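You operate a simulated robot arm through the tools that you are given. There is no shell and no other tool. Be economical: measure what you need, move in short steps, check, and stop when the job is done.

You are at the controls of a simulated robot arm. One attempt, no reset.

JOB
Stand the red plug from the top of the check bench beside the bare cover. It goes on the side that lies toward x -1.0, y +0.0 (a direction in the base frame), with about 3 cm between them.

It is judged by the outcome, as a careful person would: the job done as asked, and still so three seconds after it is handed in. It fails if anything else is knocked over, pushed out of place, dropped, spilled or broken. A push-on lid holds only when it is set on centred and level and pressed home; a screw cap is set on level and turned clockwise until tight.

ROBOT AND FRAMES
A 7-joint arm with a two-finger parallel gripper on a trunk, on a base that drives. Base frame: it is fixed to the floor where the robot stands at the start and does not move with it; the origin is under the middle of the robot, x ahead of it, y to its left, z up; the surface under the hand at the start is at about z = 0.8. Readings come in m, rad, newtons and seconds.
With the tool pointing down near the work surface it reaches from about 0.48 to 0.92 m from the robot's upright axis, wherever it stands. Its first joint turns from -2.007 to 2.007 rad. Places, roughly: bare cover (11x6x6 cm) [-2.2, 3.7, 0.9]. Payload 3.91 kg.
Tool frame: the origin (TCP) lies between the finger pads and is the grasp point; the fingertips stand 0.03 m ahead of it; z points along the fingers, y is the line along which they close. Largest opening 0.11 m; finger width 0.02, thickness 0.01; the body of the gripper, 0.048 by 0.112 m, starts 0.055 m behind the TCP.
Orientation is that of the tool frame in the base frame, as a unit quaternion [w, x, y, z]. With the fingers straight down and closing along the base's y, the tool's x points along the base's -x, its y along +y and its z along -z.

CONTROLS
- The arm moves only by the tool play_rows. Its argument "steps" is a list of rows, each a list of 3 entries, a list of its own where there are three numbers: the shift along the tool's x, y, z in m, then the turn, a rotation vector about the tool's x, y, z in rad, then the finger opening in m, from 0 to 0.11. In form: [[[tx, ty, tz], [wx, wy, wz], gripper], ...]. A call has 1 to 8 rows; each row is the pose to reach, as a shift and turn from the pose commanded when the call began, along the tool's axes at that moment. Each row takes 0.2 s and may step no farther than 0.05 m and 0.15 rad from the row before; otherwise, or with a gripper value out of range, the whole call is refused. A pose out of reach is approached as far as the arm can. The call stops where the force on the tool passes 40 N (or 10 N more than at its start, if that is more) or the arm is blocked; 0.2 s more then pass. The fingers move at their own pace (about 0.153 m/s each) and stop on an object; they squeeze with about 28 N. The grip force told is the motor's: it shows also when the fingers shut on nothing. Time passes only in rows, and 0.2 s behind the last, so rows that repeat a pose let the fingers close. The reply holds the time, the measured pose of the TCP, the force on the tool along the base axes, the opening and the grip force, in the units named above and with some noise, with the torque about the TCP (base axes, N m) and any sound that the robot's microphone picked up.
- Cameras (640 x 400 px; columns grow to the right, rows downward): "scene" is now at [0.2131, 0.1629, 1.2988]; the picture's right is [-0.41, -0.91, 0.00], its down [-0.60, 0.27, -0.76] and it looks along [0.69, -0.31, -0.65] (base axes); focal length 289 px, centre (320, 200). "wrist" rides on the gripper at [0.072, 0.017, -0.103] in the tool frame; the picture's right is [-0.23, 0.97, 0.00], its down [-0.76, -0.18, -0.62] and it looks along [-0.61, -0.14, 0.78] (tool axes); focal length 222 px, centre (320, 200). There is no depth. A picture from a camera that has moved, and an enlarged one, comes with that camera's place and axes in the base frame and with its lens. The place of the scene camera against the robot may be out by one fixed shift of up to 0.018 m in any direction.
- get_image(camera): a new picture of that camera. No time passes.
- move_column(by): slides the trunk up (or, below 0, down) by that many m; the arm and the scene camera ride with it, the base frame stays. It gives what a move gives, with no picture.
- steer(legs): drives the robot by 1 to 6 legs, each [ahead, left, turn to the left] in m, m and rad, along the robot's own axes; the way and the turn of a leg run together, so that a leg with both is an arc; at most 1.5 m and 3.142 rad a leg. The arm and the cameras ride along, it lands a little off, and it stops where it bumps. It gives what a move gives.
- turn_head(pan, tilt): turns the head with the scene camera to pan (to the left, within 1.396 rad either way) and tilt (down, from -0.506 to 1.204), counted from straight ahead of the robot. It gives what a move gives.
- inspect(camera, box): a new picture of the part [left, top, right, bottom] of that camera's present view, enlarged. No time passes.
- job_done(): hands the job in; it is judged then, once.

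Work in short steps. Places have to be worked out from the pictures, the camera data and where the tool is seen: move nearer, look again, correct. Check each grasp and each placing, and mend what went wrong. You have 120 turns and 82 pictures in all, those below and enlarged ones among them. Open the gripper and draw the arm clear of the work before you hand the job in, unless the task says otherwise; then end with one line.

The tools are called after "Request:" as name(argument=value, ...) on one line, values as JSON. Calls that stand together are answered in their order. play_rows: Moves the arm, as the interface text tells. Its arguments: {"type":"object","properties":{"steps":{"type":"array","items":{"type":"array"}}},"required":["steps"]} The other tools are called the same way: move_column (by) slides the trunk up or down; steer (legs) drives the base; turn_head (pan, tilt) turns the head that bears the scene camera; get_image (camera) takes a picture; inspect (camera, box) takes an enlarged picture of a part of a camera's view; job_done () hands the job in.

At the start:

```text
t: 0.0
position: [0.5556, 0.0067, 1.0586]
ee_rot: [0.0, -0.001, 1.0, 0.0]
contact_force: [0.2, 0.8, 0.2]
wrist_torque: [0.0, 0.0, -0.02]
finger_gap: 0.11
grasp_force: 0.1
trunk travel left (down, up): [-0.65, 0.34]
robot x, y, heading: [0.0002, 0.0002, -0.005]
head pan, tilt: [-0.419, 0.71]
```

scene: 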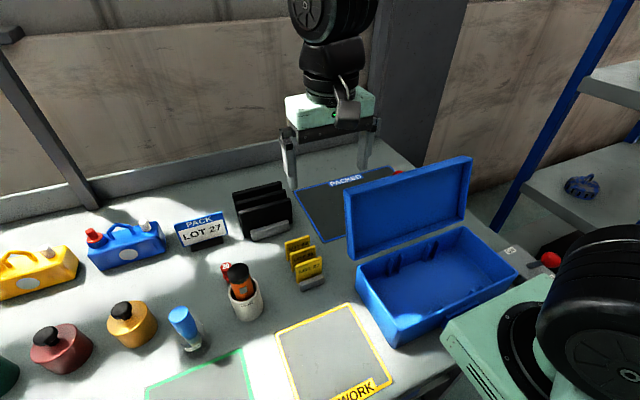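
wrist: 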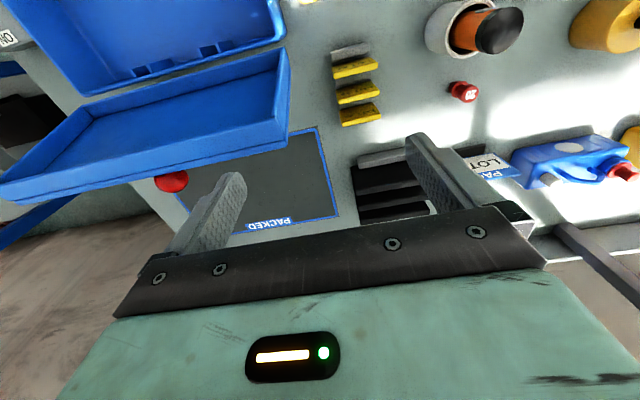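

The bench ahead seems to be a packing bench; the check bench has to be found. I look around by panning the head.

Request:
turn_head(pan=1.39, tilt=0.25)

Request:
get_image(camera="scene")

Request:
turn_head(pan=-1.39, tilt=0.25)

Request:
get_image(camera="scene")

```text
t: 1.8
position: [0.5556, 0.0066, 1.0574]
ee_rot: [0.0, -0.001, 1.0, 0.0]
contact_force: [0.6, -0.5, 0.6]
wrist_torque: [-0.02, -0.01, -0.01]
finger_gap: 0.11
grasp_force: 0.1
trunk travel left (down, up): [-0.65, 0.34]
robot x, y, heading: [-0.0007, -0.0008, 0.0]
head pan, tilt: [1.389, 0.25]
```

```text
79 pictures are left
camera scene: at [0.1528, 0.289, 1.3406], right [0.98, -0.18, 0.0], down [-0.04, -0.24, -0.97], along [0.18, 0.95, -0.25], focal length 289 px, centre (320, 200)
```

scene: 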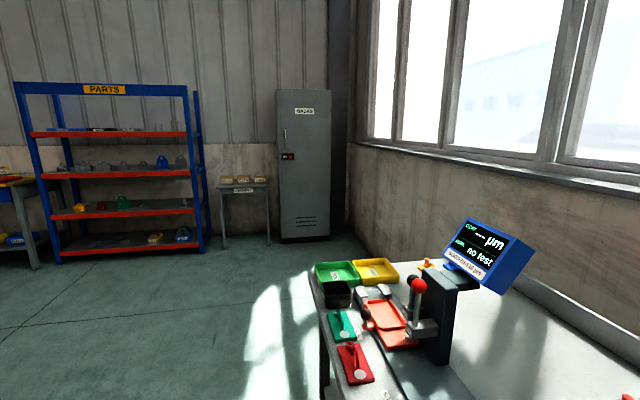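

```text
t: 4.2
position: [0.5559, 0.0061, 1.0581]
ee_rot: [0.001, 0.0, 1.0, 0.0]
contact_force: [0.0, 1.1, -0.8]
wrist_torque: [0.03, 0.02, -0.01]
finger_gap: 0.11
grasp_force: 0.3
trunk travel left (down, up): [-0.65, 0.34]
robot x, y, heading: [0.0008, 0.0001, 0.002]
head pan, tilt: [-1.389, 0.25]
```

```text
78 pictures are left
camera scene: at [0.1528, 0.1053, 1.3406], right [-0.98, -0.18, 0.0], down [-0.04, 0.24, -0.97], along [0.18, -0.95, -0.25], focal length 289 px, centre (320, 200)
```

scene: 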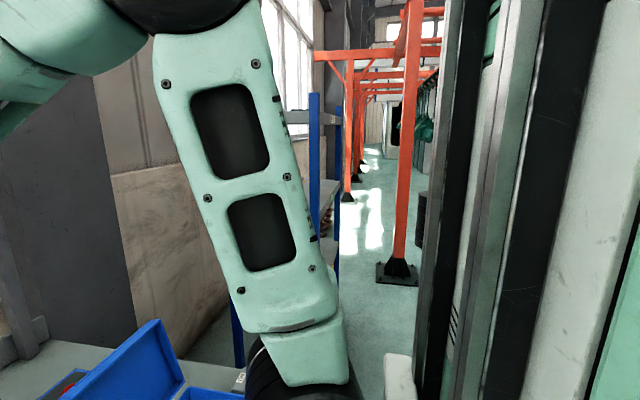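

The bench with the gauge display to the left may be the check bench. I look closer at it and tilt down.

Request:
turn_head(pan=1.1, tilt=0.5)

Request:
get_image(camera="scene")

Request:
inspect(camera="scene", box=[80, 60, 330, 220])

```text
t: 6.5
position: [0.5559, 0.0065, 1.0591]
ee_rot: [0.0, 0.0, 1.0, 0.0]
contact_force: [0.1, 0.0, -0.7]
wrist_torque: [0.0, 0.01, 0.04]
finger_gap: 0.11
grasp_force: 0.0
trunk travel left (down, up): [-0.65, 0.34]
robot x, y, heading: [-0.0006, -0.0018, 0.001]
head pan, tilt: [1.1, 0.499]
```

```text
77 pictures are left
camera scene: at [0.1772, 0.2782, 1.3175], right [0.89, -0.45, 0.0], down [-0.22, -0.43, -0.88], along [0.4, 0.78, -0.48], focal length 289 px, centre (320, 200)
```

scene: 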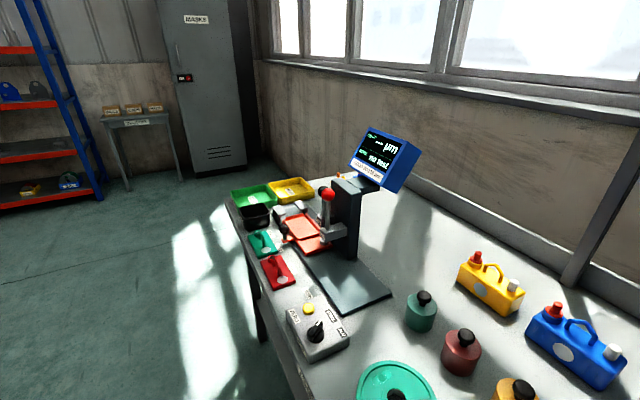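

```text
2.50 times, centred on (205, 140) of scene
camera zoom: at [0.1772, 0.2782, 1.3175], right [0.89, -0.45, 0.0], down [-0.22, -0.43, -0.88], along [0.4, 0.78, -0.48], focal length 723 px, centre (608, 350)
```

zoom: 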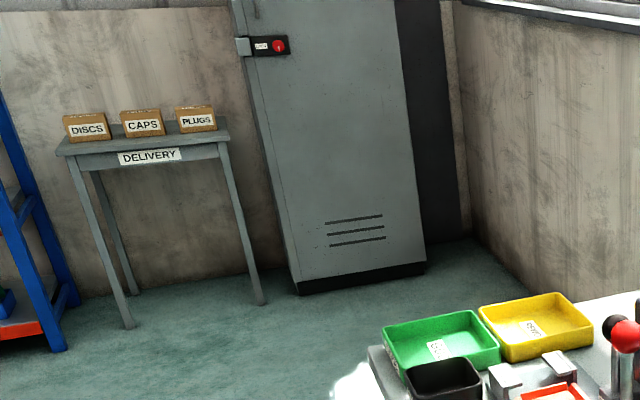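

The bench here has red things on it (near the gauge): I enlarge that part to check for labels and plugs.

Request:
inspect(camera="scene", box=[220, 120, 420, 360])

Request:
steer(legs=[[-0.4, 0, 0], [0, 0, 1.2]])

Request:
turn_head(pan=1.2, tilt=0.2)

Request:
get_image(camera="scene")

```text
1.67 times, centred on (320, 240) of scene
camera zoom: at [0.1772, 0.2782, 1.3175], right [0.89, -0.45, 0.0], down [-0.22, -0.43, -0.88], along [0.4, 0.78, -0.48], focal length 482 px, centre (320, 133)
```

zoom: 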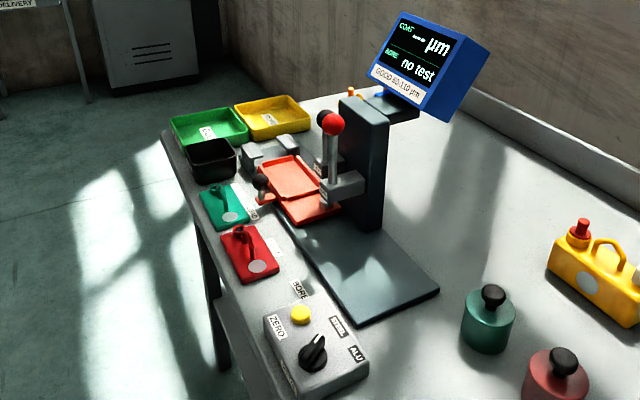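

```text
t: 12.0
position: [-0.2022, 0.5205, 1.0581]
ee_rot: [0.0, -0.569, 0.823, 0.0]
contact_force: [0.3, 0.2, 0.0]
wrist_torque: [0.02, 0.02, 0.03]
finger_gap: 0.1098
grasp_force: 0.1
trunk travel left (down, up): [-0.65, 0.34]
robot x, y, heading: [-0.3931, -0.0009, 1.207]
head pan, tilt: [1.1, 0.499]
```

```text
t: 12.8
position: [-0.2029, 0.5212, 1.0594]
ee_rot: [0.001, -0.569, 0.822, 0.0]
contact_force: [-0.5, 0.6, 0.3]
wrist_torque: [-0.02, 0.03, 0.0]
finger_gap: 0.11
grasp_force: 0.0
trunk travel left (down, up): [-0.65, 0.34]
robot x, y, heading: [-0.3975, 0.0014, 1.208]
head pan, tilt: [1.201, 0.201]
```

```text
74 pictures are left
camera scene: at [-0.6115, 0.2594, 1.3451], right [0.67, 0.74, 0.0], down [0.15, -0.13, -0.98], along [-0.73, 0.65, -0.2], focal length 289 px, centre (320, 200)
```

scene: 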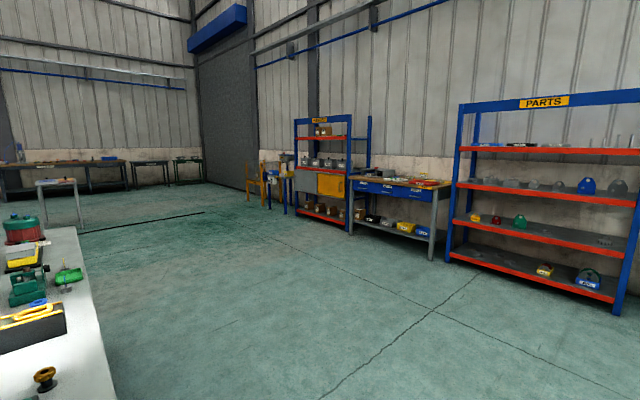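

The bare cover (-2.2, 3.7) projects onto the drawer table left of the PARTS shelf. I enlarge it and other benches.

Request:
inspect(camera="scene", box=[340, 150, 460, 225])

Request:
inspect(camera="scene", box=[0, 120, 240, 270])

Request:
inspect(camera="scene", box=[230, 110, 390, 220])

```text
5.33 times, centred on (400, 188) of scene
camera zoom: at [-0.6115, 0.2594, 1.3451], right [0.67, 0.74, 0.0], down [0.15, -0.13, -0.98], along [-0.73, 0.65, -0.2], focal length 1542 px, centre (-107, 267)
```

zoom: 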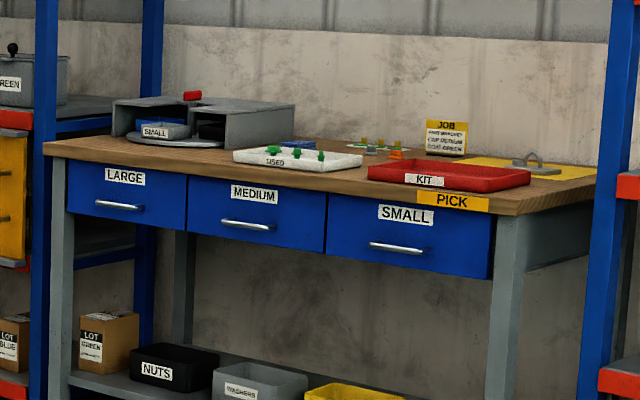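

```text
2.67 times, centred on (120, 195) of scene
camera zoom: at [-0.6115, 0.2594, 1.3451], right [0.67, 0.74, 0.0], down [0.15, -0.13, -0.98], along [-0.73, 0.65, -0.2], focal length 771 px, centre (853, 213)
```

zoom: 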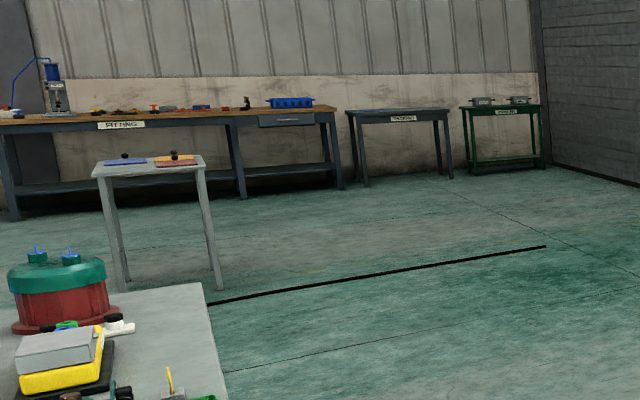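

```text
3.64 times, centred on (310, 165) of scene
camera zoom: at [-0.6115, 0.2594, 1.3451], right [0.67, 0.74, 0.0], down [0.15, -0.13, -0.98], along [-0.73, 0.65, -0.2], focal length 1052 px, centre (356, 327)
```

zoom: 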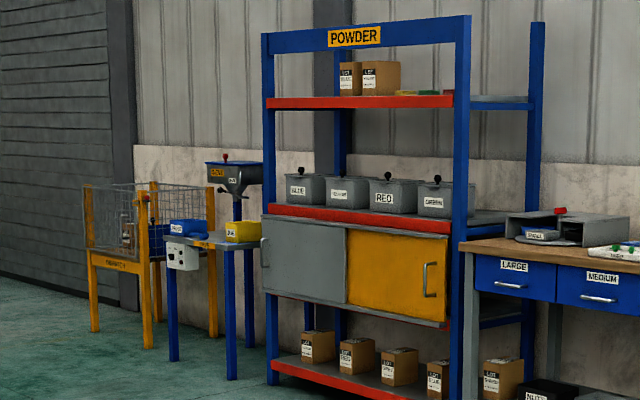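

I turn further left to see the bench at the left and the rest of the room.

Request:
steer(legs=[[0, 0, 1.0]])

Request:
turn_head(pan=0.9, tilt=0.3)

Request:
get_image(camera="scene")

Request:
turn_head(pan=-1.39, tilt=0.3)

Request:
get_image(camera="scene")

```text
t: 15.7
position: [-0.727, 0.4442, 1.058]
ee_rot: [0.001, 0.891, -0.454, 0.001]
contact_force: [0.0, 0.6, 0.3]
wrist_torque: [0.03, 0.01, 0.0]
finger_gap: 0.1099
grasp_force: 0.1
trunk travel left (down, up): [-0.65, 0.34]
robot x, y, heading: [-0.3973, 0.0031, 2.201]
head pan, tilt: [1.201, 0.201]
```

```text
t: 16.5
position: [-0.7263, 0.4455, 1.0588]
ee_rot: [0.0, 0.891, -0.454, 0.0]
contact_force: [0.3, 0.5, 0.1]
wrist_torque: [0.02, -0.01, 0.02]
finger_gap: 0.11
grasp_force: 0.0
trunk travel left (down, up): [-0.65, 0.34]
robot x, y, heading: [-0.394, -0.0013, 2.204]
head pan, tilt: [0.901, 0.3]
```

```text
70 pictures are left
camera scene: at [-0.7432, -0.01, 1.3359], right [0.04, 1.0, 0.0], down [0.3, -0.01, -0.96], along [-0.95, 0.04, -0.3], focal length 289 px, centre (320, 200)
```

scene: 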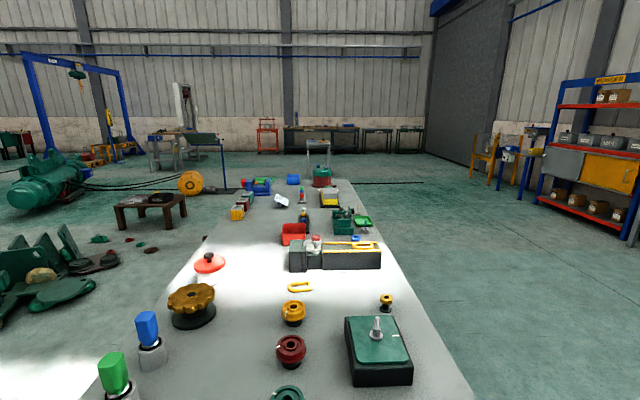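

```text
t: 18.6
position: [-0.725, 0.4445, 1.0585]
ee_rot: [0.0, 0.891, -0.454, 0.0]
contact_force: [1.3, 0.2, 0.0]
wrist_torque: [0.02, -0.02, 0.01]
finger_gap: 0.1103
grasp_force: 0.1
trunk travel left (down, up): [-0.65, 0.34]
robot x, y, heading: [-0.3908, 0.0003, 2.2]
head pan, tilt: [-1.389, 0.3]
```

```text
69 pictures are left
camera scene: at [-0.5856, 0.0539, 1.3359], right [0.72, -0.69, 0.0], down [-0.2, -0.21, -0.96], along [0.66, 0.69, -0.3], focal length 289 px, centre (320, 200)
```

scene: 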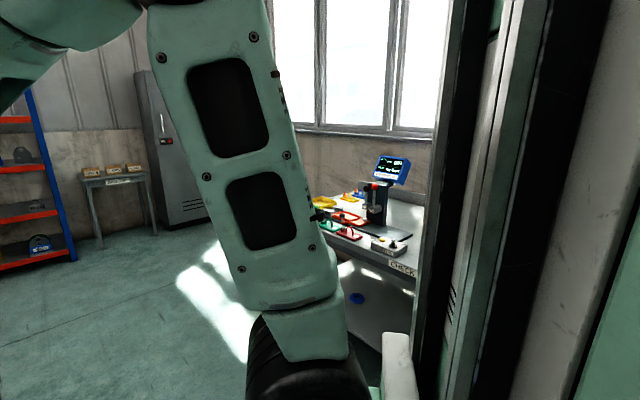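

The bench with the gauge has "CHECK" on its edge, so that's the check bench (edge near x 0.3, y to ~1.25). I drive back to face it.

Request:
steer(legs=[[0, 0, -2.2], [0, 0.85, 0], [0.15, 0, 0]])

Request:
turn_head(pan=0.0, tilt=0.6)

Request:
get_image(camera="scene")

Request:
get_image(camera="wrist")

```text
t: 29.2
position: [0.2874, 0.8534, 1.0591]
ee_rot: [0.001, -0.015, 1.0, 0.0]
contact_force: [-0.2, 0.5, -0.6]
wrist_torque: [-0.02, 0.02, 0.0]
finger_gap: 0.1101
grasp_force: 0.1
trunk travel left (down, up): [-0.65, 0.34]
robot x, y, heading: [-0.2689, 0.8343, 0.028]
head pan, tilt: [-1.389, 0.3]
```

```text
t: 30.7
position: [0.2875, 0.8518, 1.0586]
ee_rot: [0.001, -0.014, 1.0, -0.001]
contact_force: [0.6, -0.7, 1.3]
wrist_torque: [0.02, -0.01, 0.02]
finger_gap: 0.1101
grasp_force: 0.1
trunk travel left (down, up): [-0.65, 0.34]
robot x, y, heading: [-0.2683, 0.829, 0.032]
head pan, tilt: [0.0, 0.6]
```

```text
68 pictures are left
camera scene: at [-0.0492, 1.0335, 1.3084], right [0.03, -1.0, 0.0], down [-0.56, -0.02, -0.83], along [0.82, 0.02, -0.56], focal length 289 px, centre (320, 200)
```

scene: 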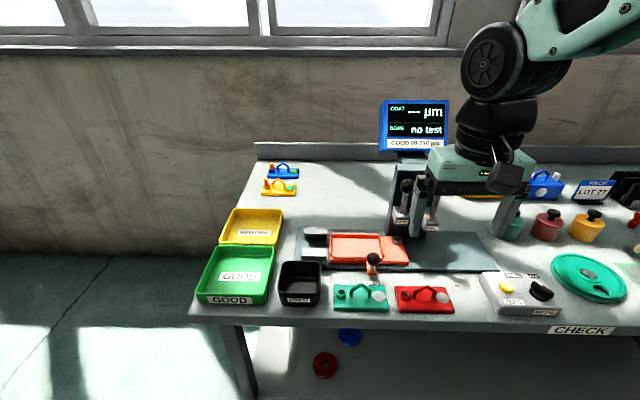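

```text
67 pictures are left
camera wrist: at [0.2147, 0.8661, 1.1623], right [0.2, 0.98, 0.0], down [0.77, -0.16, 0.62], along [0.61, -0.12, -0.78], focal length 222 px, centre (320, 200)
```

wrist: 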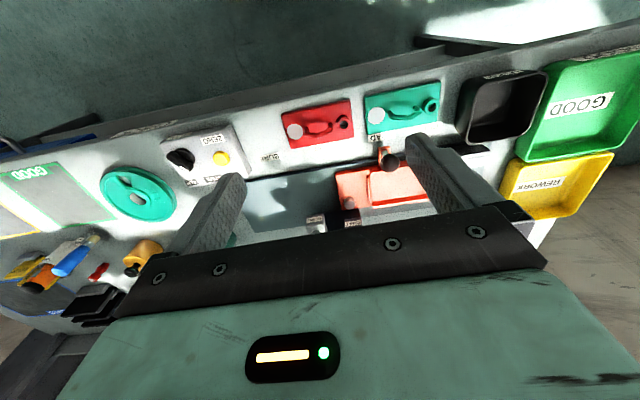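

The check bench is in view. I enlarge to identify the red plug and neighbouring items.

Request:
inspect(camera="scene", box=[270, 220, 470, 345])

Request:
inspect(camera="scene", box=[240, 150, 320, 200])

Request:
inspect(camera="scene", box=[480, 160, 640, 345])

Request:
inspect(camera="wrist", box=[0, 200, 160, 330])

```text
3.20 times, centred on (370, 282) of scene
camera zoom: at [-0.0492, 1.0335, 1.3084], right [0.03, -1.0, 0.0], down [-0.56, -0.02, -0.83], along [0.82, 0.02, -0.56], focal length 926 px, centre (160, -64)
```

zoom: 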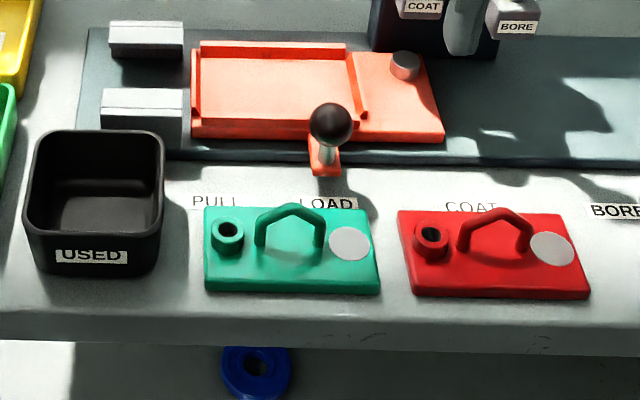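

```text
8.00 times, centred on (280, 175) of scene
camera zoom: at [-0.0492, 1.0335, 1.3084], right [0.03, -1.0, 0.0], down [-0.56, -0.02, -0.83], along [0.82, 0.02, -0.56], focal length 2314 px, centre (640, 400)
```

zoom: 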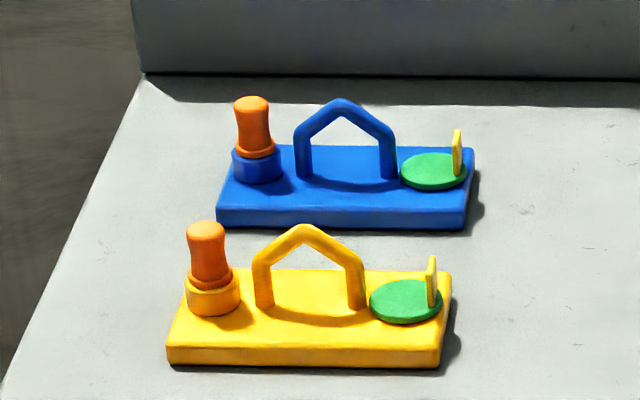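

```text
2.16 times, centred on (560, 252) of scene
camera zoom: at [-0.0492, 1.0335, 1.3084], right [0.03, -1.0, 0.0], down [-0.56, -0.02, -0.83], along [0.82, 0.02, -0.56], focal length 625 px, centre (-199, 86)
```

zoom: 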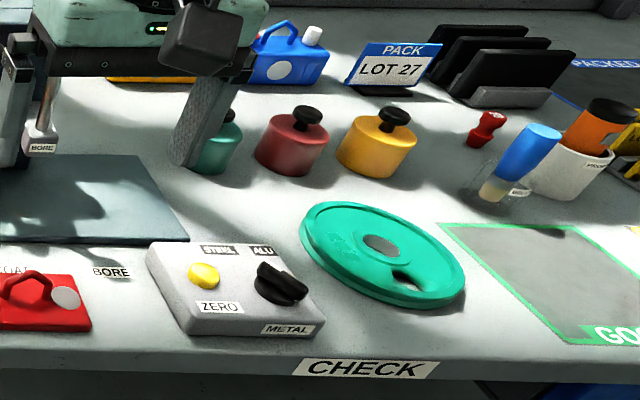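

```text
3.08 times, centred on (80, 265) of wrist
camera zoom: at [0.2147, 0.8661, 1.1623], right [0.2, 0.98, 0.0], down [0.77, -0.16, 0.62], along [0.61, -0.12, -0.78], focal length 684 px, centre (1058, 0)
```

zoom: 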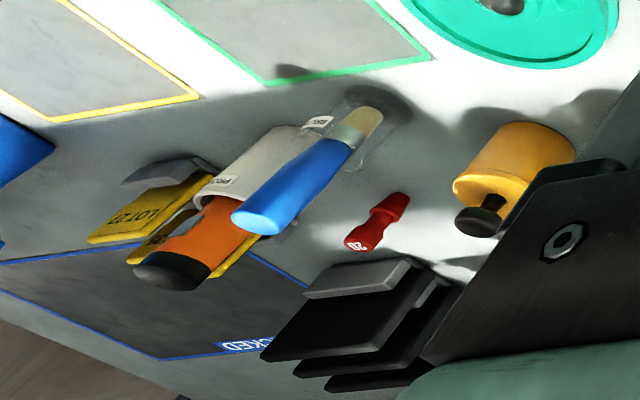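

The red plug is the small standing waisted piece marked "20", at about (0.60, 0.185). I drive to stand in front of it.

Request:
steer(legs=[[0, 0, -0.03], [0, -0.65, 0], [0.27, 0, 0]])

Request:
turn_head(pan=-0.25, tilt=0.85)

Request:
get_image(camera="scene")

Request:
get_image(camera="wrist")

```text
t: 36.2
position: [0.5609, 0.1825, 1.0587]
ee_rot: [0.0, 0.0, 1.0, 0.0]
contact_force: [-0.5, -0.4, -0.5]
wrist_torque: [-0.01, -0.03, -0.01]
finger_gap: 0.11
grasp_force: 0.2
trunk travel left (down, up): [-0.65, 0.34]
robot x, y, heading: [0.0055, 0.1795, -0.004]
head pan, tilt: [0.0, 0.6]
```

```text
t: 37.0
position: [0.5614, 0.1825, 1.0588]
ee_rot: [-0.001, 0.0, 1.0, 0.0]
contact_force: [-0.5, -1.6, -0.3]
wrist_torque: [-0.01, 0.03, 0.01]
finger_gap: 0.1098
grasp_force: 0.1
trunk travel left (down, up): [-0.65, 0.34]
robot x, y, heading: [0.0036, 0.1776, -0.004]
head pan, tilt: [-0.25, 0.85]
```

```text
62 pictures are left
camera scene: at [0.2174, 0.3538, 1.2876], right [-0.25, -0.97, 0.0], down [-0.73, 0.19, -0.66], along [0.64, -0.16, -0.75], focal length 289 px, centre (320, 200)
```

scene: 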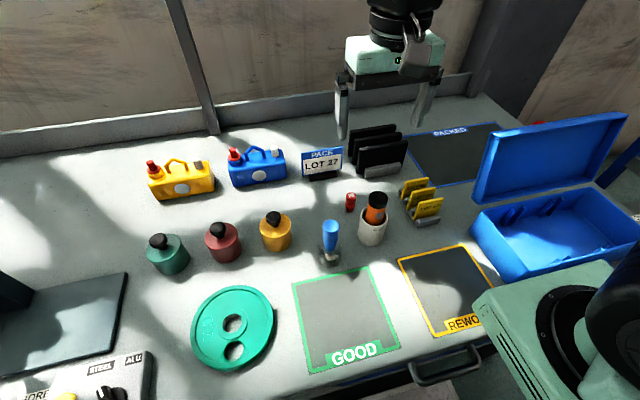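

```text
61 pictures are left
camera wrist: at [0.4887, 0.1981, 1.1623], right [0.23, 0.97, 0.0], down [0.76, -0.18, 0.62], along [0.61, -0.14, -0.78], focal length 222 px, centre (320, 200)
```

wrist: 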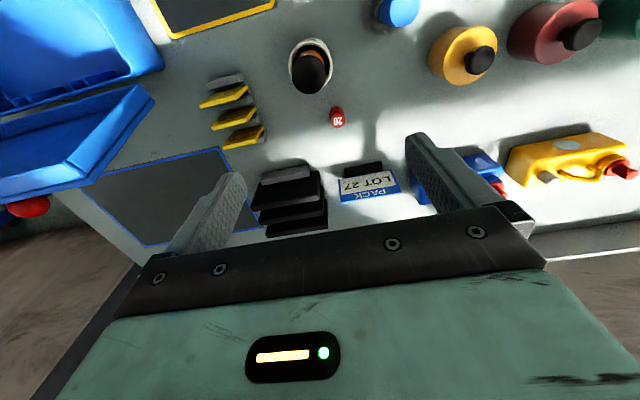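

Plug at about (0.59, 0.20); the bottle-cup at (0.52, 0.18) would sit under the wrist camera, so I turn the hand about its axis to move the camera to the far side, while high.

Request:
play_rows(steps=[[[0, 0, 0], [0, 0, 0.15], 0.11], [[0, 0, 0], [0, 0, 0.3], 0.11], [[0, 0, 0], [0, 0, 0.45], 0.11], [[0, 0, 0], [0, 0, 0.6], 0.11], [[0, 0, 0], [0, 0, 0.75], 0.11], [[0, 0, 0], [0, 0, 0.9], 0.11], [[0, 0, 0], [0, 0, 1.05], 0.11], [[0, 0, 0], [0, 0, 1.2], 0.11]])

Request:
play_rows(steps=[[[0, 0, 0], [0, 0, 0.15], 0.11], [[0, 0, 0], [0, 0, 0.3], 0.11], [[0, 0, 0], [0, 0, 0.45], 0.11], [[0, 0, 0], [0, 0, 0.6], 0.11], [[0, 0, 0], [0, 0, 0.75], 0.11], [[0, 0, 0], [0, 0, 0.9], 0.11], [[0, 0, 0], [0, 0, 1.05], 0.11], [[0, 0, 0], [0, 0, 1.2], 0.11]])

Request:
inspect(camera="scene", box=[300, 140, 460, 260])

```text
t: 38.8
position: [0.5611, 0.1828, 1.0591]
ee_rot: [0.0, 0.566, 0.825, 0.0]
contact_force: [0.1, -0.3, 0.9]
wrist_torque: [0.03, -0.02, 0.04]
finger_gap: 0.1099
grasp_force: 0.1
trunk travel left (down, up): [-0.65, 0.34]
robot x, y, heading: [0.0029, 0.1787, 0.003]
head pan, tilt: [-0.25, 0.85]
```

```text
t: 40.6
position: [0.5602, 0.1816, 1.0585]
ee_rot: [0.0, 0.932, 0.362, 0.0]
contact_force: [0.1, 0.0, 0.4]
wrist_torque: [0.02, 0.03, 0.0]
finger_gap: 0.1101
grasp_force: 0.1
trunk travel left (down, up): [-0.65, 0.34]
robot x, y, heading: [0.005, 0.1821, -0.002]
head pan, tilt: [-0.25, 0.85]
```

```text
3.33 times, centred on (380, 200) of scene
camera zoom: at [0.2174, 0.3538, 1.2875], right [-0.25, -0.97, 0.0], down [-0.73, 0.19, -0.66], along [0.64, -0.16, -0.75], focal length 964 px, centre (120, 200)
```

zoom: 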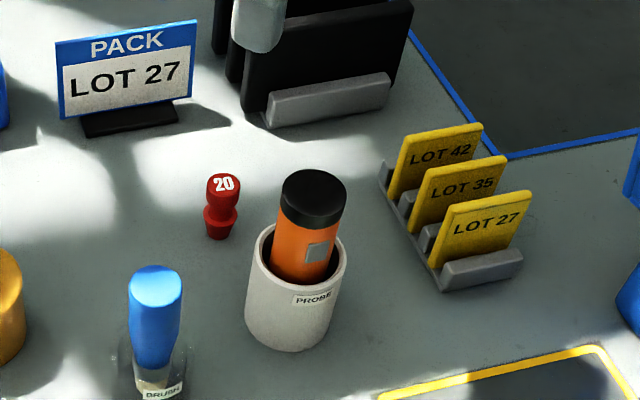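

The plug is ~5 cm tall, waisted, head ~2 cm wide. I finish the half turn and look with the wrist.

Request:
play_rows(steps=[[[0, 0, 0], [0, 0, 0.15], 0.11], [[0, 0, 0], [0, 0, 0.3], 0.11], [[0, 0, 0], [0, 0, 0.45], 0.11], [[0, 0, 0], [0, 0, 0.6], 0.11], [[0, 0, 0], [0, 0, 0.741], 0.08]])

Request:
get_image(camera="wrist")

```text
t: 41.8
position: [0.5621, 0.1817, 1.0591]
ee_rot: [-0.001, 1.0, -0.001, 0.0]
contact_force: [0.0, -1.5, 0.7]
wrist_torque: [0.05, 0.03, 0.03]
finger_gap: 0.0798
grasp_force: 0.0
trunk travel left (down, up): [-0.65, 0.34]
robot x, y, heading: [0.0064, 0.1757, 0.001]
head pan, tilt: [-0.25, 0.85]
```

```text
59 pictures are left
camera wrist: at [0.6339, 0.1633, 1.1625], right [-0.23, -0.97, 0.0], down [-0.76, 0.18, 0.62], along [-0.61, 0.14, -0.78], focal length 222 px, centre (320, 200)
```

wrist: 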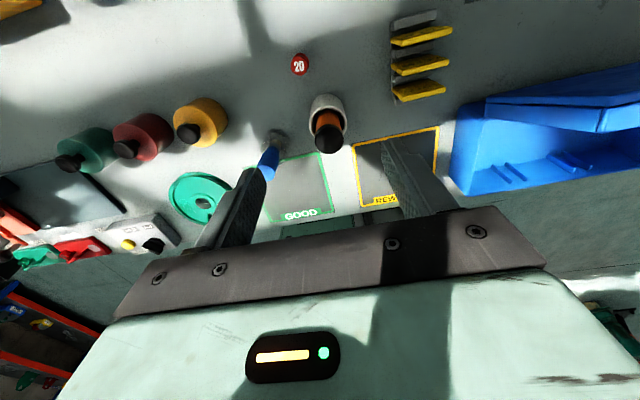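

Wrist rays put the plug at about (0.599, 0.197). I move above it to z 0.94 and look again.

Request:
play_rows(steps=[[[0.038, -0.015, 0], [0, 0, 0], 0.06], [[0.038, -0.015, 0.04], [0, 0, 0], 0.06], [[0.038, -0.015, 0.08], [0, 0, 0], 0.06], [[0.038, -0.015, 0.12], [0, 0, 0], 0.06]])

Request:
get_image(camera="wrist")

Request:
inspect(camera="scene", box=[280, 100, 460, 260])

```text
t: 42.8
position: [0.5993, 0.1956, 0.9387]
ee_rot: [0.0, 1.0, 0.0, 0.001]
contact_force: [-1.2, 0.5, 0.2]
wrist_torque: [0.01, -0.09, 0.0]
finger_gap: 0.0599
grasp_force: 0.0
trunk travel left (down, up): [-0.65, 0.34]
robot x, y, heading: [0.0041, 0.1745, -0.0]
head pan, tilt: [-0.25, 0.85]
```

```text
58 pictures are left
camera wrist: at [0.6717, 0.1784, 1.0419], right [-0.23, -0.97, 0.0], down [-0.76, 0.18, 0.62], along [-0.61, 0.14, -0.78], focal length 222 px, centre (320, 200)
```

wrist: 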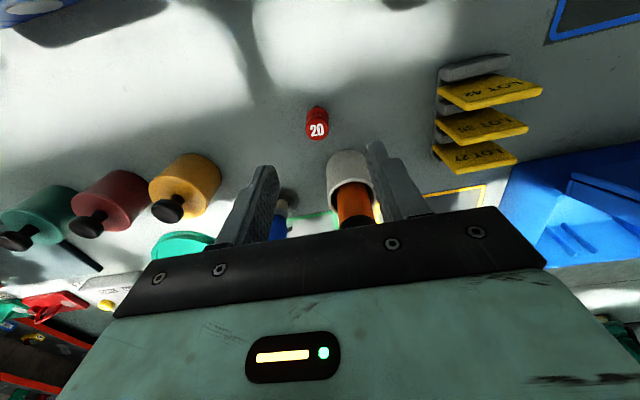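

```text
2.50 times, centred on (370, 180) of scene
camera zoom: at [0.217, 0.3537, 1.2876], right [-0.25, -0.97, 0.0], down [-0.73, 0.19, -0.66], along [0.64, -0.16, -0.75], focal length 723 px, centre (195, 250)
```

zoom: 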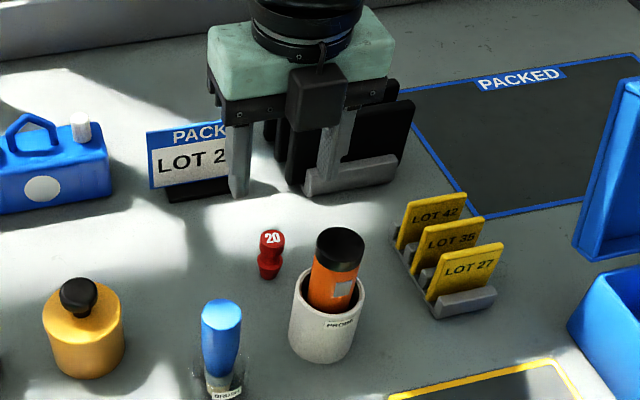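

The hand seems to carry a box on its robot-facing side that would come near the probe bottle (top ~0.91). I raise, drive left 0.35 m and bring the arm back over, so that side faces away from the bottle.

Request:
play_rows(steps=[[[0, 0, -0.05], [0, 0, 0], 0.06], [[0, 0, -0.1], [0, 0, 0], 0.06], [[-0.03, 0, -0.12], [0, 0, 0], 0.06]])

Request:
steer(legs=[[0, 0.38, 0]])

Request:
play_rows(steps=[[[0, 0.05, 0], [0, 0, 0], 0.06], [[0, 0.1, 0], [0, 0, 0], 0.06], [[0, 0.15, 0], [0, 0, 0], 0.06], [[0, 0.2, 0], [0, 0, 0], 0.06], [[0, 0.25, 0], [0, 0, 0], 0.06], [[0, 0.3, 0], [0, 0, 0], 0.06], [[0, 0.35, 0], [0, 0, 0], 0.06], [[0, 0.38, 0], [0, 0, 0], 0.06]])

Request:
turn_head(pan=-0.7, tilt=0.75)

Request:
get_image(camera="scene")

Request:
get_image(camera="wrist")

```text
t: 43.6
position: [0.5695, 0.1985, 1.0597]
ee_rot: [0.0, 1.0, 0.0, 0.0]
contact_force: [0.2, -1.3, 0.0]
wrist_torque: [0.01, 0.03, 0.02]
finger_gap: 0.06
grasp_force: 0.0
trunk travel left (down, up): [-0.65, 0.34]
robot x, y, heading: [0.0071, 0.1757, 0.001]
head pan, tilt: [-0.25, 0.85]
```

```text
t: 46.0
position: [0.5693, 0.5708, 1.0601]
ee_rot: [0.0, 1.0, 0.0, 0.0]
contact_force: [0.2, 0.3, 0.7]
wrist_torque: [-0.02, -0.01, 0.0]
finger_gap: 0.06
grasp_force: 0.1
trunk travel left (down, up): [-0.65, 0.34]
robot x, y, heading: [0.0064, 0.5476, -0.003]
head pan, tilt: [-0.25, 0.85]
```

```text
t: 47.8
position: [0.5686, 0.1904, 1.0602]
ee_rot: [0.0, 1.0, 0.001, 0.0]
contact_force: [-0.5, 0.4, -0.2]
wrist_torque: [-0.03, 0.0, -0.01]
finger_gap: 0.06
grasp_force: 0.0
trunk travel left (down, up): [-0.65, 0.34]
robot x, y, heading: [0.009, 0.5538, -0.005]
head pan, tilt: [-0.25, 0.85]
```

```text
t: 48.7
position: [0.5682, 0.1916, 1.0594]
ee_rot: [0.0, 1.0, 0.0, 0.0]
contact_force: [-0.3, -0.3, 0.4]
wrist_torque: [0.03, 0.01, -0.02]
finger_gap: 0.06
grasp_force: 0.1
trunk travel left (down, up): [-0.65, 0.34]
robot x, y, heading: [0.0048, 0.5519, -0.001]
head pan, tilt: [-0.7, 0.75]
```

```text
56 pictures are left
camera scene: at [0.2051, 0.6952, 1.2955], right [-0.64, -0.77, 0.0], down [-0.52, 0.44, -0.73], along [0.56, -0.47, -0.68], focal length 289 px, centre (320, 200)
```

scene: 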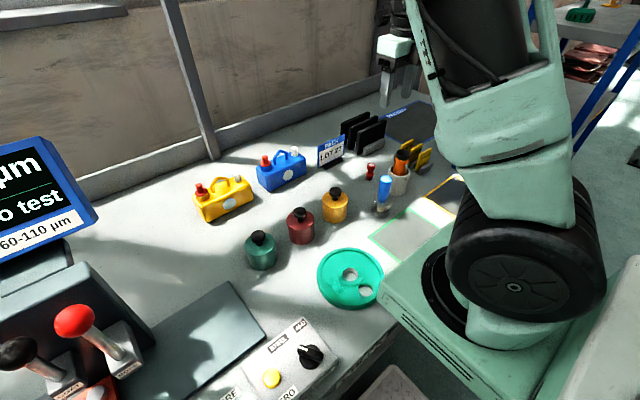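

```text
55 pictures are left
camera wrist: at [0.6402, 0.1741, 1.1623], right [-0.23, -0.97, 0.0], down [-0.76, 0.18, 0.62], along [-0.61, 0.14, -0.78], focal length 222 px, centre (320, 200)
```

wrist: 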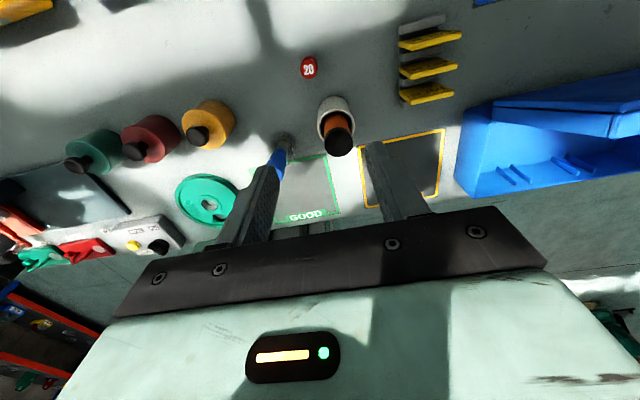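

I enlarge the hand to see where that box sits now.

Request:
inspect(camera="scene", box=[320, 10, 450, 220])

```text
1.90 times, centred on (385, 115) of scene
camera zoom: at [0.2051, 0.6952, 1.2955], right [-0.64, -0.77, 0.0], down [-0.52, 0.44, -0.73], along [0.56, -0.47, -0.68], focal length 551 px, centre (196, 362)
```

zoom: 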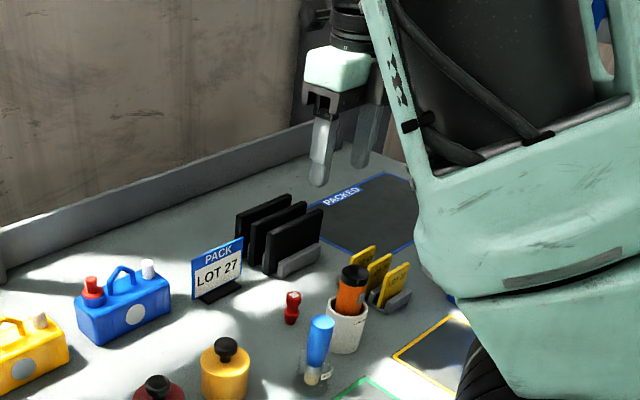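

The hand carries hardware on both flat sides, so I turn it ~28° so that neither it nor the fingers come over the cup, centring over the plug (0.602, 0.196), then lower to 0.94.

Request:
play_rows(steps=[[[0.01, 0, 0], [0, 0, 0.13], 0.06], [[0.02, 0, 0], [0, 0, 0.26], 0.06], [[0.034, -0.005, 0], [0, 0, 0.39], 0.06], [[0.034, -0.005, 0.03], [0, 0, 0.49], 0.06], [[0.034, -0.005, 0.07], [0, 0, 0.49], 0.06], [[0.034, -0.005, 0.115], [0, 0, 0.49], 0.06], [[0.034, -0.005, 0.115], [0, 0, 0.49], 0.06]])

Request:
get_image(camera="wrist")

Request:
inspect(camera="scene", box=[320, 30, 450, 220])

```text
t: 50.3
position: [0.6028, 0.1964, 0.9442]
ee_rot: [0.0, 0.97, -0.242, 0.0]
contact_force: [-0.8, 0.2, -0.2]
wrist_torque: [0.01, -0.03, -0.02]
finger_gap: 0.0602
grasp_force: 0.0
trunk travel left (down, up): [-0.65, 0.34]
robot x, y, heading: [0.006, 0.5509, 0.002]
head pan, tilt: [-0.7, 0.75]
```

```text
53 pictures are left
camera wrist: at [0.6588, 0.146, 1.0473], right [-0.66, -0.75, 0.0], down [-0.59, 0.52, 0.62], along [-0.47, 0.41, -0.78], focal length 222 px, centre (320, 200)
```

wrist: 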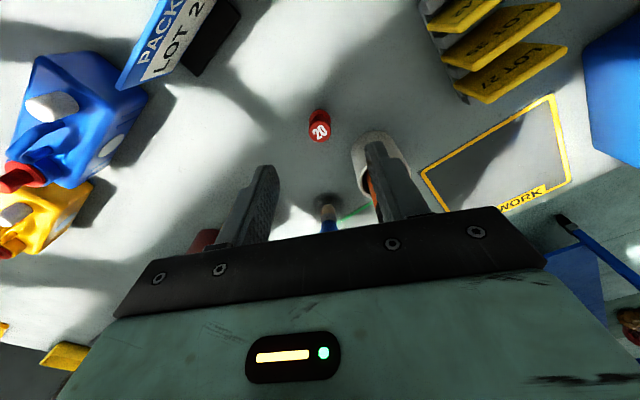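

```text
2.11 times, centred on (385, 125) of scene
camera zoom: at [0.205, 0.6953, 1.2956], right [-0.64, -0.76, 0.0], down [-0.52, 0.44, -0.73], along [0.56, -0.47, -0.68], focal length 609 px, centre (183, 358)
```

zoom: 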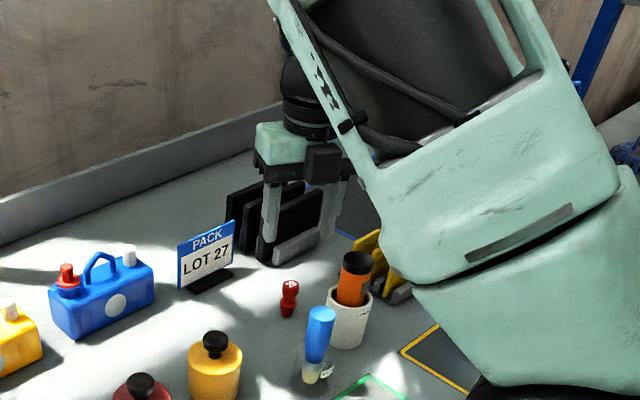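

Plug ray hits (0.601, 0.196), right under the TCP. I lower to z≈0.85, still open.

Request:
play_rows(steps=[[[0, 0, 0.03], [0, 0, 0], 0.06], [[0, 0, 0.06], [0, 0, 0], 0.06], [[0, 0, 0.08], [0, 0, 0], 0.06], [[0, 0, 0.094], [0, 0, 0], 0.06]])

Request:
get_image(camera="wrist")

Request:
inspect(camera="scene", box=[320, 100, 450, 220])

```text
t: 51.3
position: [0.6029, 0.1966, 0.852]
ee_rot: [0.0, 0.97, -0.242, -0.001]
contact_force: [0.1, 0.6, -0.8]
wrist_torque: [-0.02, -0.01, 0.01]
finger_gap: 0.06
grasp_force: 0.1
trunk travel left (down, up): [-0.65, 0.34]
robot x, y, heading: [0.0069, 0.5512, -0.001]
head pan, tilt: [-0.7, 0.75]
```

```text
51 pictures are left
camera wrist: at [0.6599, 0.1463, 0.9552], right [-0.66, -0.75, 0.0], down [-0.59, 0.51, 0.62], along [-0.47, 0.41, -0.78], focal length 222 px, centre (320, 200)
```

wrist: 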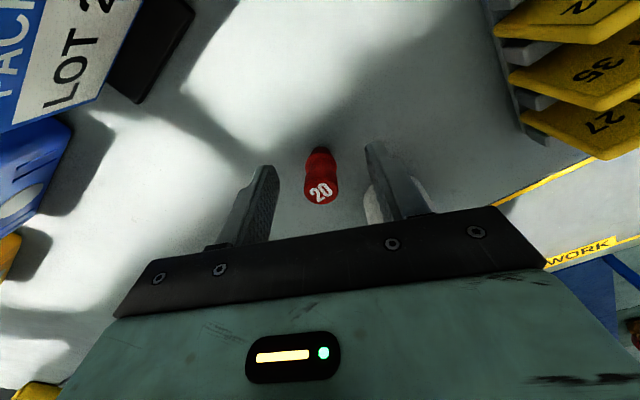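

```text
3.33 times, centred on (385, 160) of scene
camera zoom: at [0.205, 0.6953, 1.2956], right [-0.64, -0.76, 0.0], down [-0.52, 0.44, -0.73], along [0.56, -0.47, -0.68], focal length 964 px, centre (103, 333)
```

zoom: 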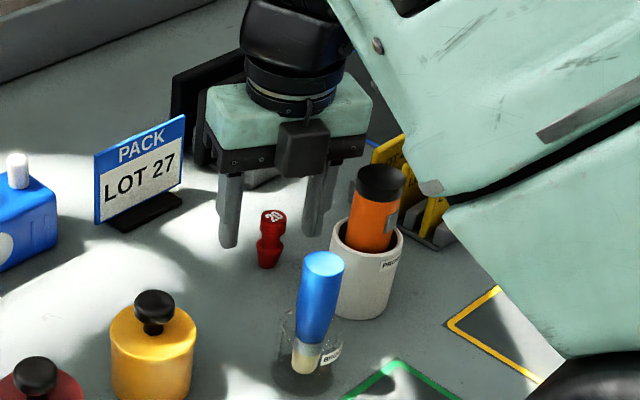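

The plug head lies right at the TCP and centred between the fingers. I go 6 mm lower and close.

Request:
play_rows(steps=[[[0, 0, 0.006], [0, 0, 0], 0.06], [[0, 0, 0.006], [0, 0, 0], 0.03], [[0, 0, 0.006], [0, 0, 0], 0.0], [[0, 0, 0.006], [0, 0, 0], 0.0], [[0, 0, 0.006], [0, 0, 0], 0.0]])

```text
t: 52.5
position: [0.605, 0.1951, 0.8463]
ee_rot: [0.0, 0.97, -0.242, 0.0]
contact_force: [1.4, 0.6, 1.8]
wrist_torque: [0.02, -0.05, 0.0]
finger_gap: 0.0201
grasp_force: 28.0
trunk travel left (down, up): [-0.65, 0.34]
robot x, y, heading: [0.0029, 0.5515, 0.0]
head pan, tilt: [-0.7, 0.75]
```

It holds on 2 cm. I lift straight up and check.

Request:
play_rows(steps=[[[0, 0, -0.02], [0, 0, 0], 0.0], [[0, 0, -0.06], [0, 0, 0], 0.0], [[0, 0, -0.1], [0, 0, 0], 0.0], [[0, 0, -0.15], [0, 0, 0], 0.0], [[0, 0, -0.2], [0, 0, 0], 0.0], [[0, 0, -0.23], [0, 0, 0], 0.0]])

Request:
get_image(camera="wrist")

```text
t: 53.9
position: [0.6043, 0.1961, 1.0753]
ee_rot: [0.0, 0.97, -0.243, -0.001]
contact_force: [0.3, -1.2, 0.7]
wrist_torque: [0.01, 0.03, 0.0]
finger_gap: 0.0199
grasp_force: 27.3
trunk travel left (down, up): [-0.65, 0.34]
robot x, y, heading: [0.0063, 0.5466, 0.0]
head pan, tilt: [-0.7, 0.75]
```

```text
49 pictures are left
camera wrist: at [0.6598, 0.1468, 1.1787], right [-0.66, -0.75, 0.0], down [-0.59, 0.52, 0.62], along [-0.47, 0.41, -0.78], focal length 222 px, centre (320, 200)
```

wrist: 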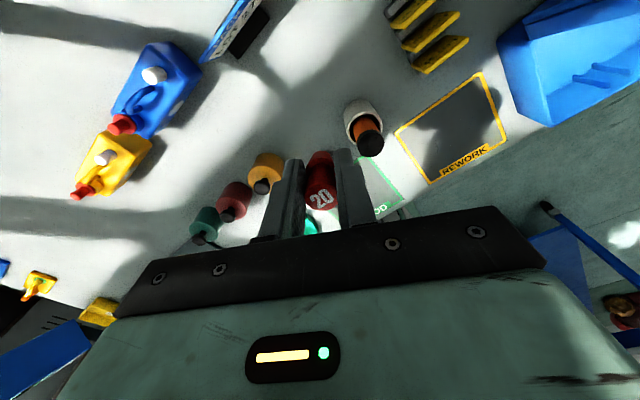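

The plug is held upright. I back off from the bench, recentre the arm, and drive toward the PICK table.

Request:
steer(legs=[[-0.5, 0, 0]])

Request:
play_rows(steps=[[[-0.023, -0.044, 0], [0, 0, -0.1], 0.0], [[-0.046, -0.088, 0], [0, 0, -0.2], 0.0], [[-0.069, -0.132, 0], [0, 0, -0.3], 0.0], [[-0.092, -0.176, 0], [0, 0, -0.4], 0.0], [[-0.115, -0.22, 0], [0, 0, -0.49], 0.0], [[-0.138, -0.264, 0], [0, 0, -0.49], 0.0], [[-0.161, -0.308, 0], [0, 0, -0.49], 0.0]])

Request:
steer(legs=[[0, 0, 1.57], [1.2, 0, 0], [0, 1.2, 0], [0, 0.5, 0]])

Request:
turn_head(pan=-0.1, tilt=0.3)

Request:
get_image(camera="scene")

```text
t: 56.9
position: [0.0931, 0.1956, 1.0755]
ee_rot: [0.0, 0.97, -0.245, 0.0]
contact_force: [-0.7, 0.9, -0.5]
wrist_torque: [-0.02, -0.02, 0.01]
finger_gap: 0.0199
grasp_force: 28.3
trunk travel left (down, up): [-0.65, 0.34]
robot x, y, heading: [-0.5019, 0.5541, -0.008]
head pan, tilt: [-0.7, 0.75]
```

```text
t: 58.5
position: [0.096, 0.5445, 1.0781]
ee_rot: [0.0, 1.0, -0.002, 0.0]
contact_force: [-0.6, -0.3, 0.0]
wrist_torque: [0.05, 0.01, -0.01]
finger_gap: 0.0198
grasp_force: 28.4
trunk travel left (down, up): [-0.65, 0.34]
robot x, y, heading: [-0.5075, 0.5549, -0.007]
head pan, tilt: [-0.7, 0.75]
```

```text
t: 76.7
position: [-2.1883, 2.378, 1.0771]
ee_rot: [0.0, 0.709, 0.705, 0.001]
contact_force: [0.3, 0.1, -0.4]
wrist_torque: [-0.01, 0.0, 0.02]
finger_gap: 0.0198
grasp_force: 27.9
trunk travel left (down, up): [-0.65, 0.34]
robot x, y, heading: [-2.1962, 1.7757, 1.567]
head pan, tilt: [-0.7, 0.75]
```

```text
t: 77.7
position: [-2.1866, 2.379, 1.0772]
ee_rot: [0.0, 0.708, 0.706, 0.0]
contact_force: [-0.3, 0.4, -0.1]
wrist_torque: [-0.01, -0.01, 0.01]
finger_gap: 0.02
grasp_force: 28.3
trunk travel left (down, up): [-0.65, 0.34]
robot x, y, heading: [-2.1938, 1.7818, 1.567]
head pan, tilt: [-0.099, 0.3]
```

```text
48 pictures are left
camera scene: at [-2.3953, 2.0064, 1.3358], right [0.99, -0.1, 0.0], down [-0.03, -0.29, -0.96], along [0.1, 0.95, -0.3], focal length 289 px, centre (320, 200)
```

scene: 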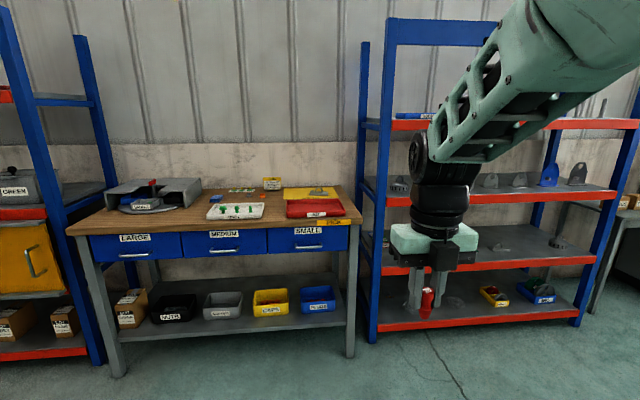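

The cover sits on the yellow mat of the PICK table, about (-2.23, 3.6). I approach, shifting left a little.

Request:
steer(legs=[[0.6, 0.15, 0]])

Request:
turn_head(pan=-0.2, tilt=0.6)

Request:
get_image(camera="scene")

```text
t: 81.1
position: [-2.3365, 2.9661, 1.0784]
ee_rot: [0.001, 0.708, 0.706, 0.0]
contact_force: [1.0, -0.6, 0.2]
wrist_torque: [0.02, -0.01, 0.0]
finger_gap: 0.0199
grasp_force: 27.9
trunk travel left (down, up): [-0.65, 0.34]
robot x, y, heading: [-2.3426, 2.3646, 1.572]
head pan, tilt: [-0.099, 0.3]
```

```text
t: 81.9
position: [-2.3375, 2.9645, 1.0769]
ee_rot: [0.0, 0.708, 0.707, -0.001]
contact_force: [-0.5, -0.2, -0.4]
wrist_torque: [0.01, 0.0, 0.01]
finger_gap: 0.0198
grasp_force: 28.3
trunk travel left (down, up): [-0.65, 0.34]
robot x, y, heading: [-2.3425, 2.3635, 1.566]
head pan, tilt: [-0.201, 0.6]
```

```text
47 pictures are left
camera scene: at [-2.5358, 2.5863, 1.3085], right [0.98, -0.2, 0.0], down [-0.11, -0.55, -0.83], along [0.17, 0.81, -0.56], focal length 289 px, centre (320, 200)
```

scene: 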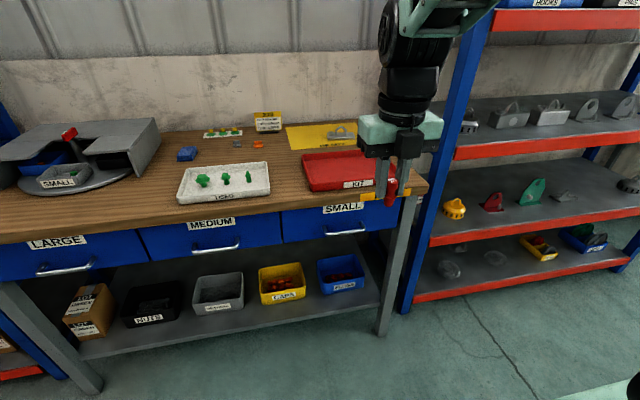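

I enlarge the cover on the yellow mat.

Request:
inspect(camera="scene", box=[200, 100, 440, 250])

```text
2.67 times, centred on (320, 175) of scene
camera zoom: at [-2.5358, 2.5863, 1.3085], right [0.98, -0.2, 0.0], down [-0.11, -0.55, -0.83], along [0.17, 0.81, -0.56], focal length 771 px, centre (320, 267)
```

zoom: 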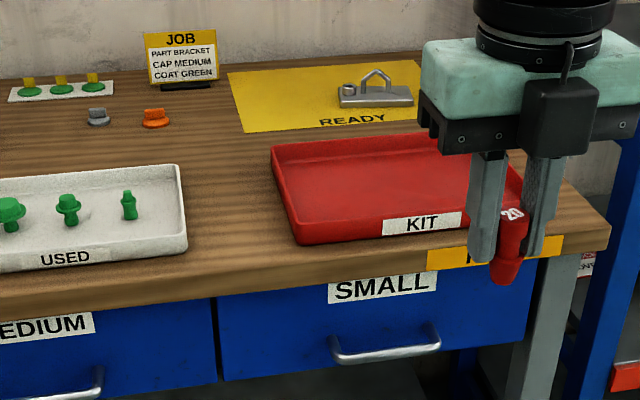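

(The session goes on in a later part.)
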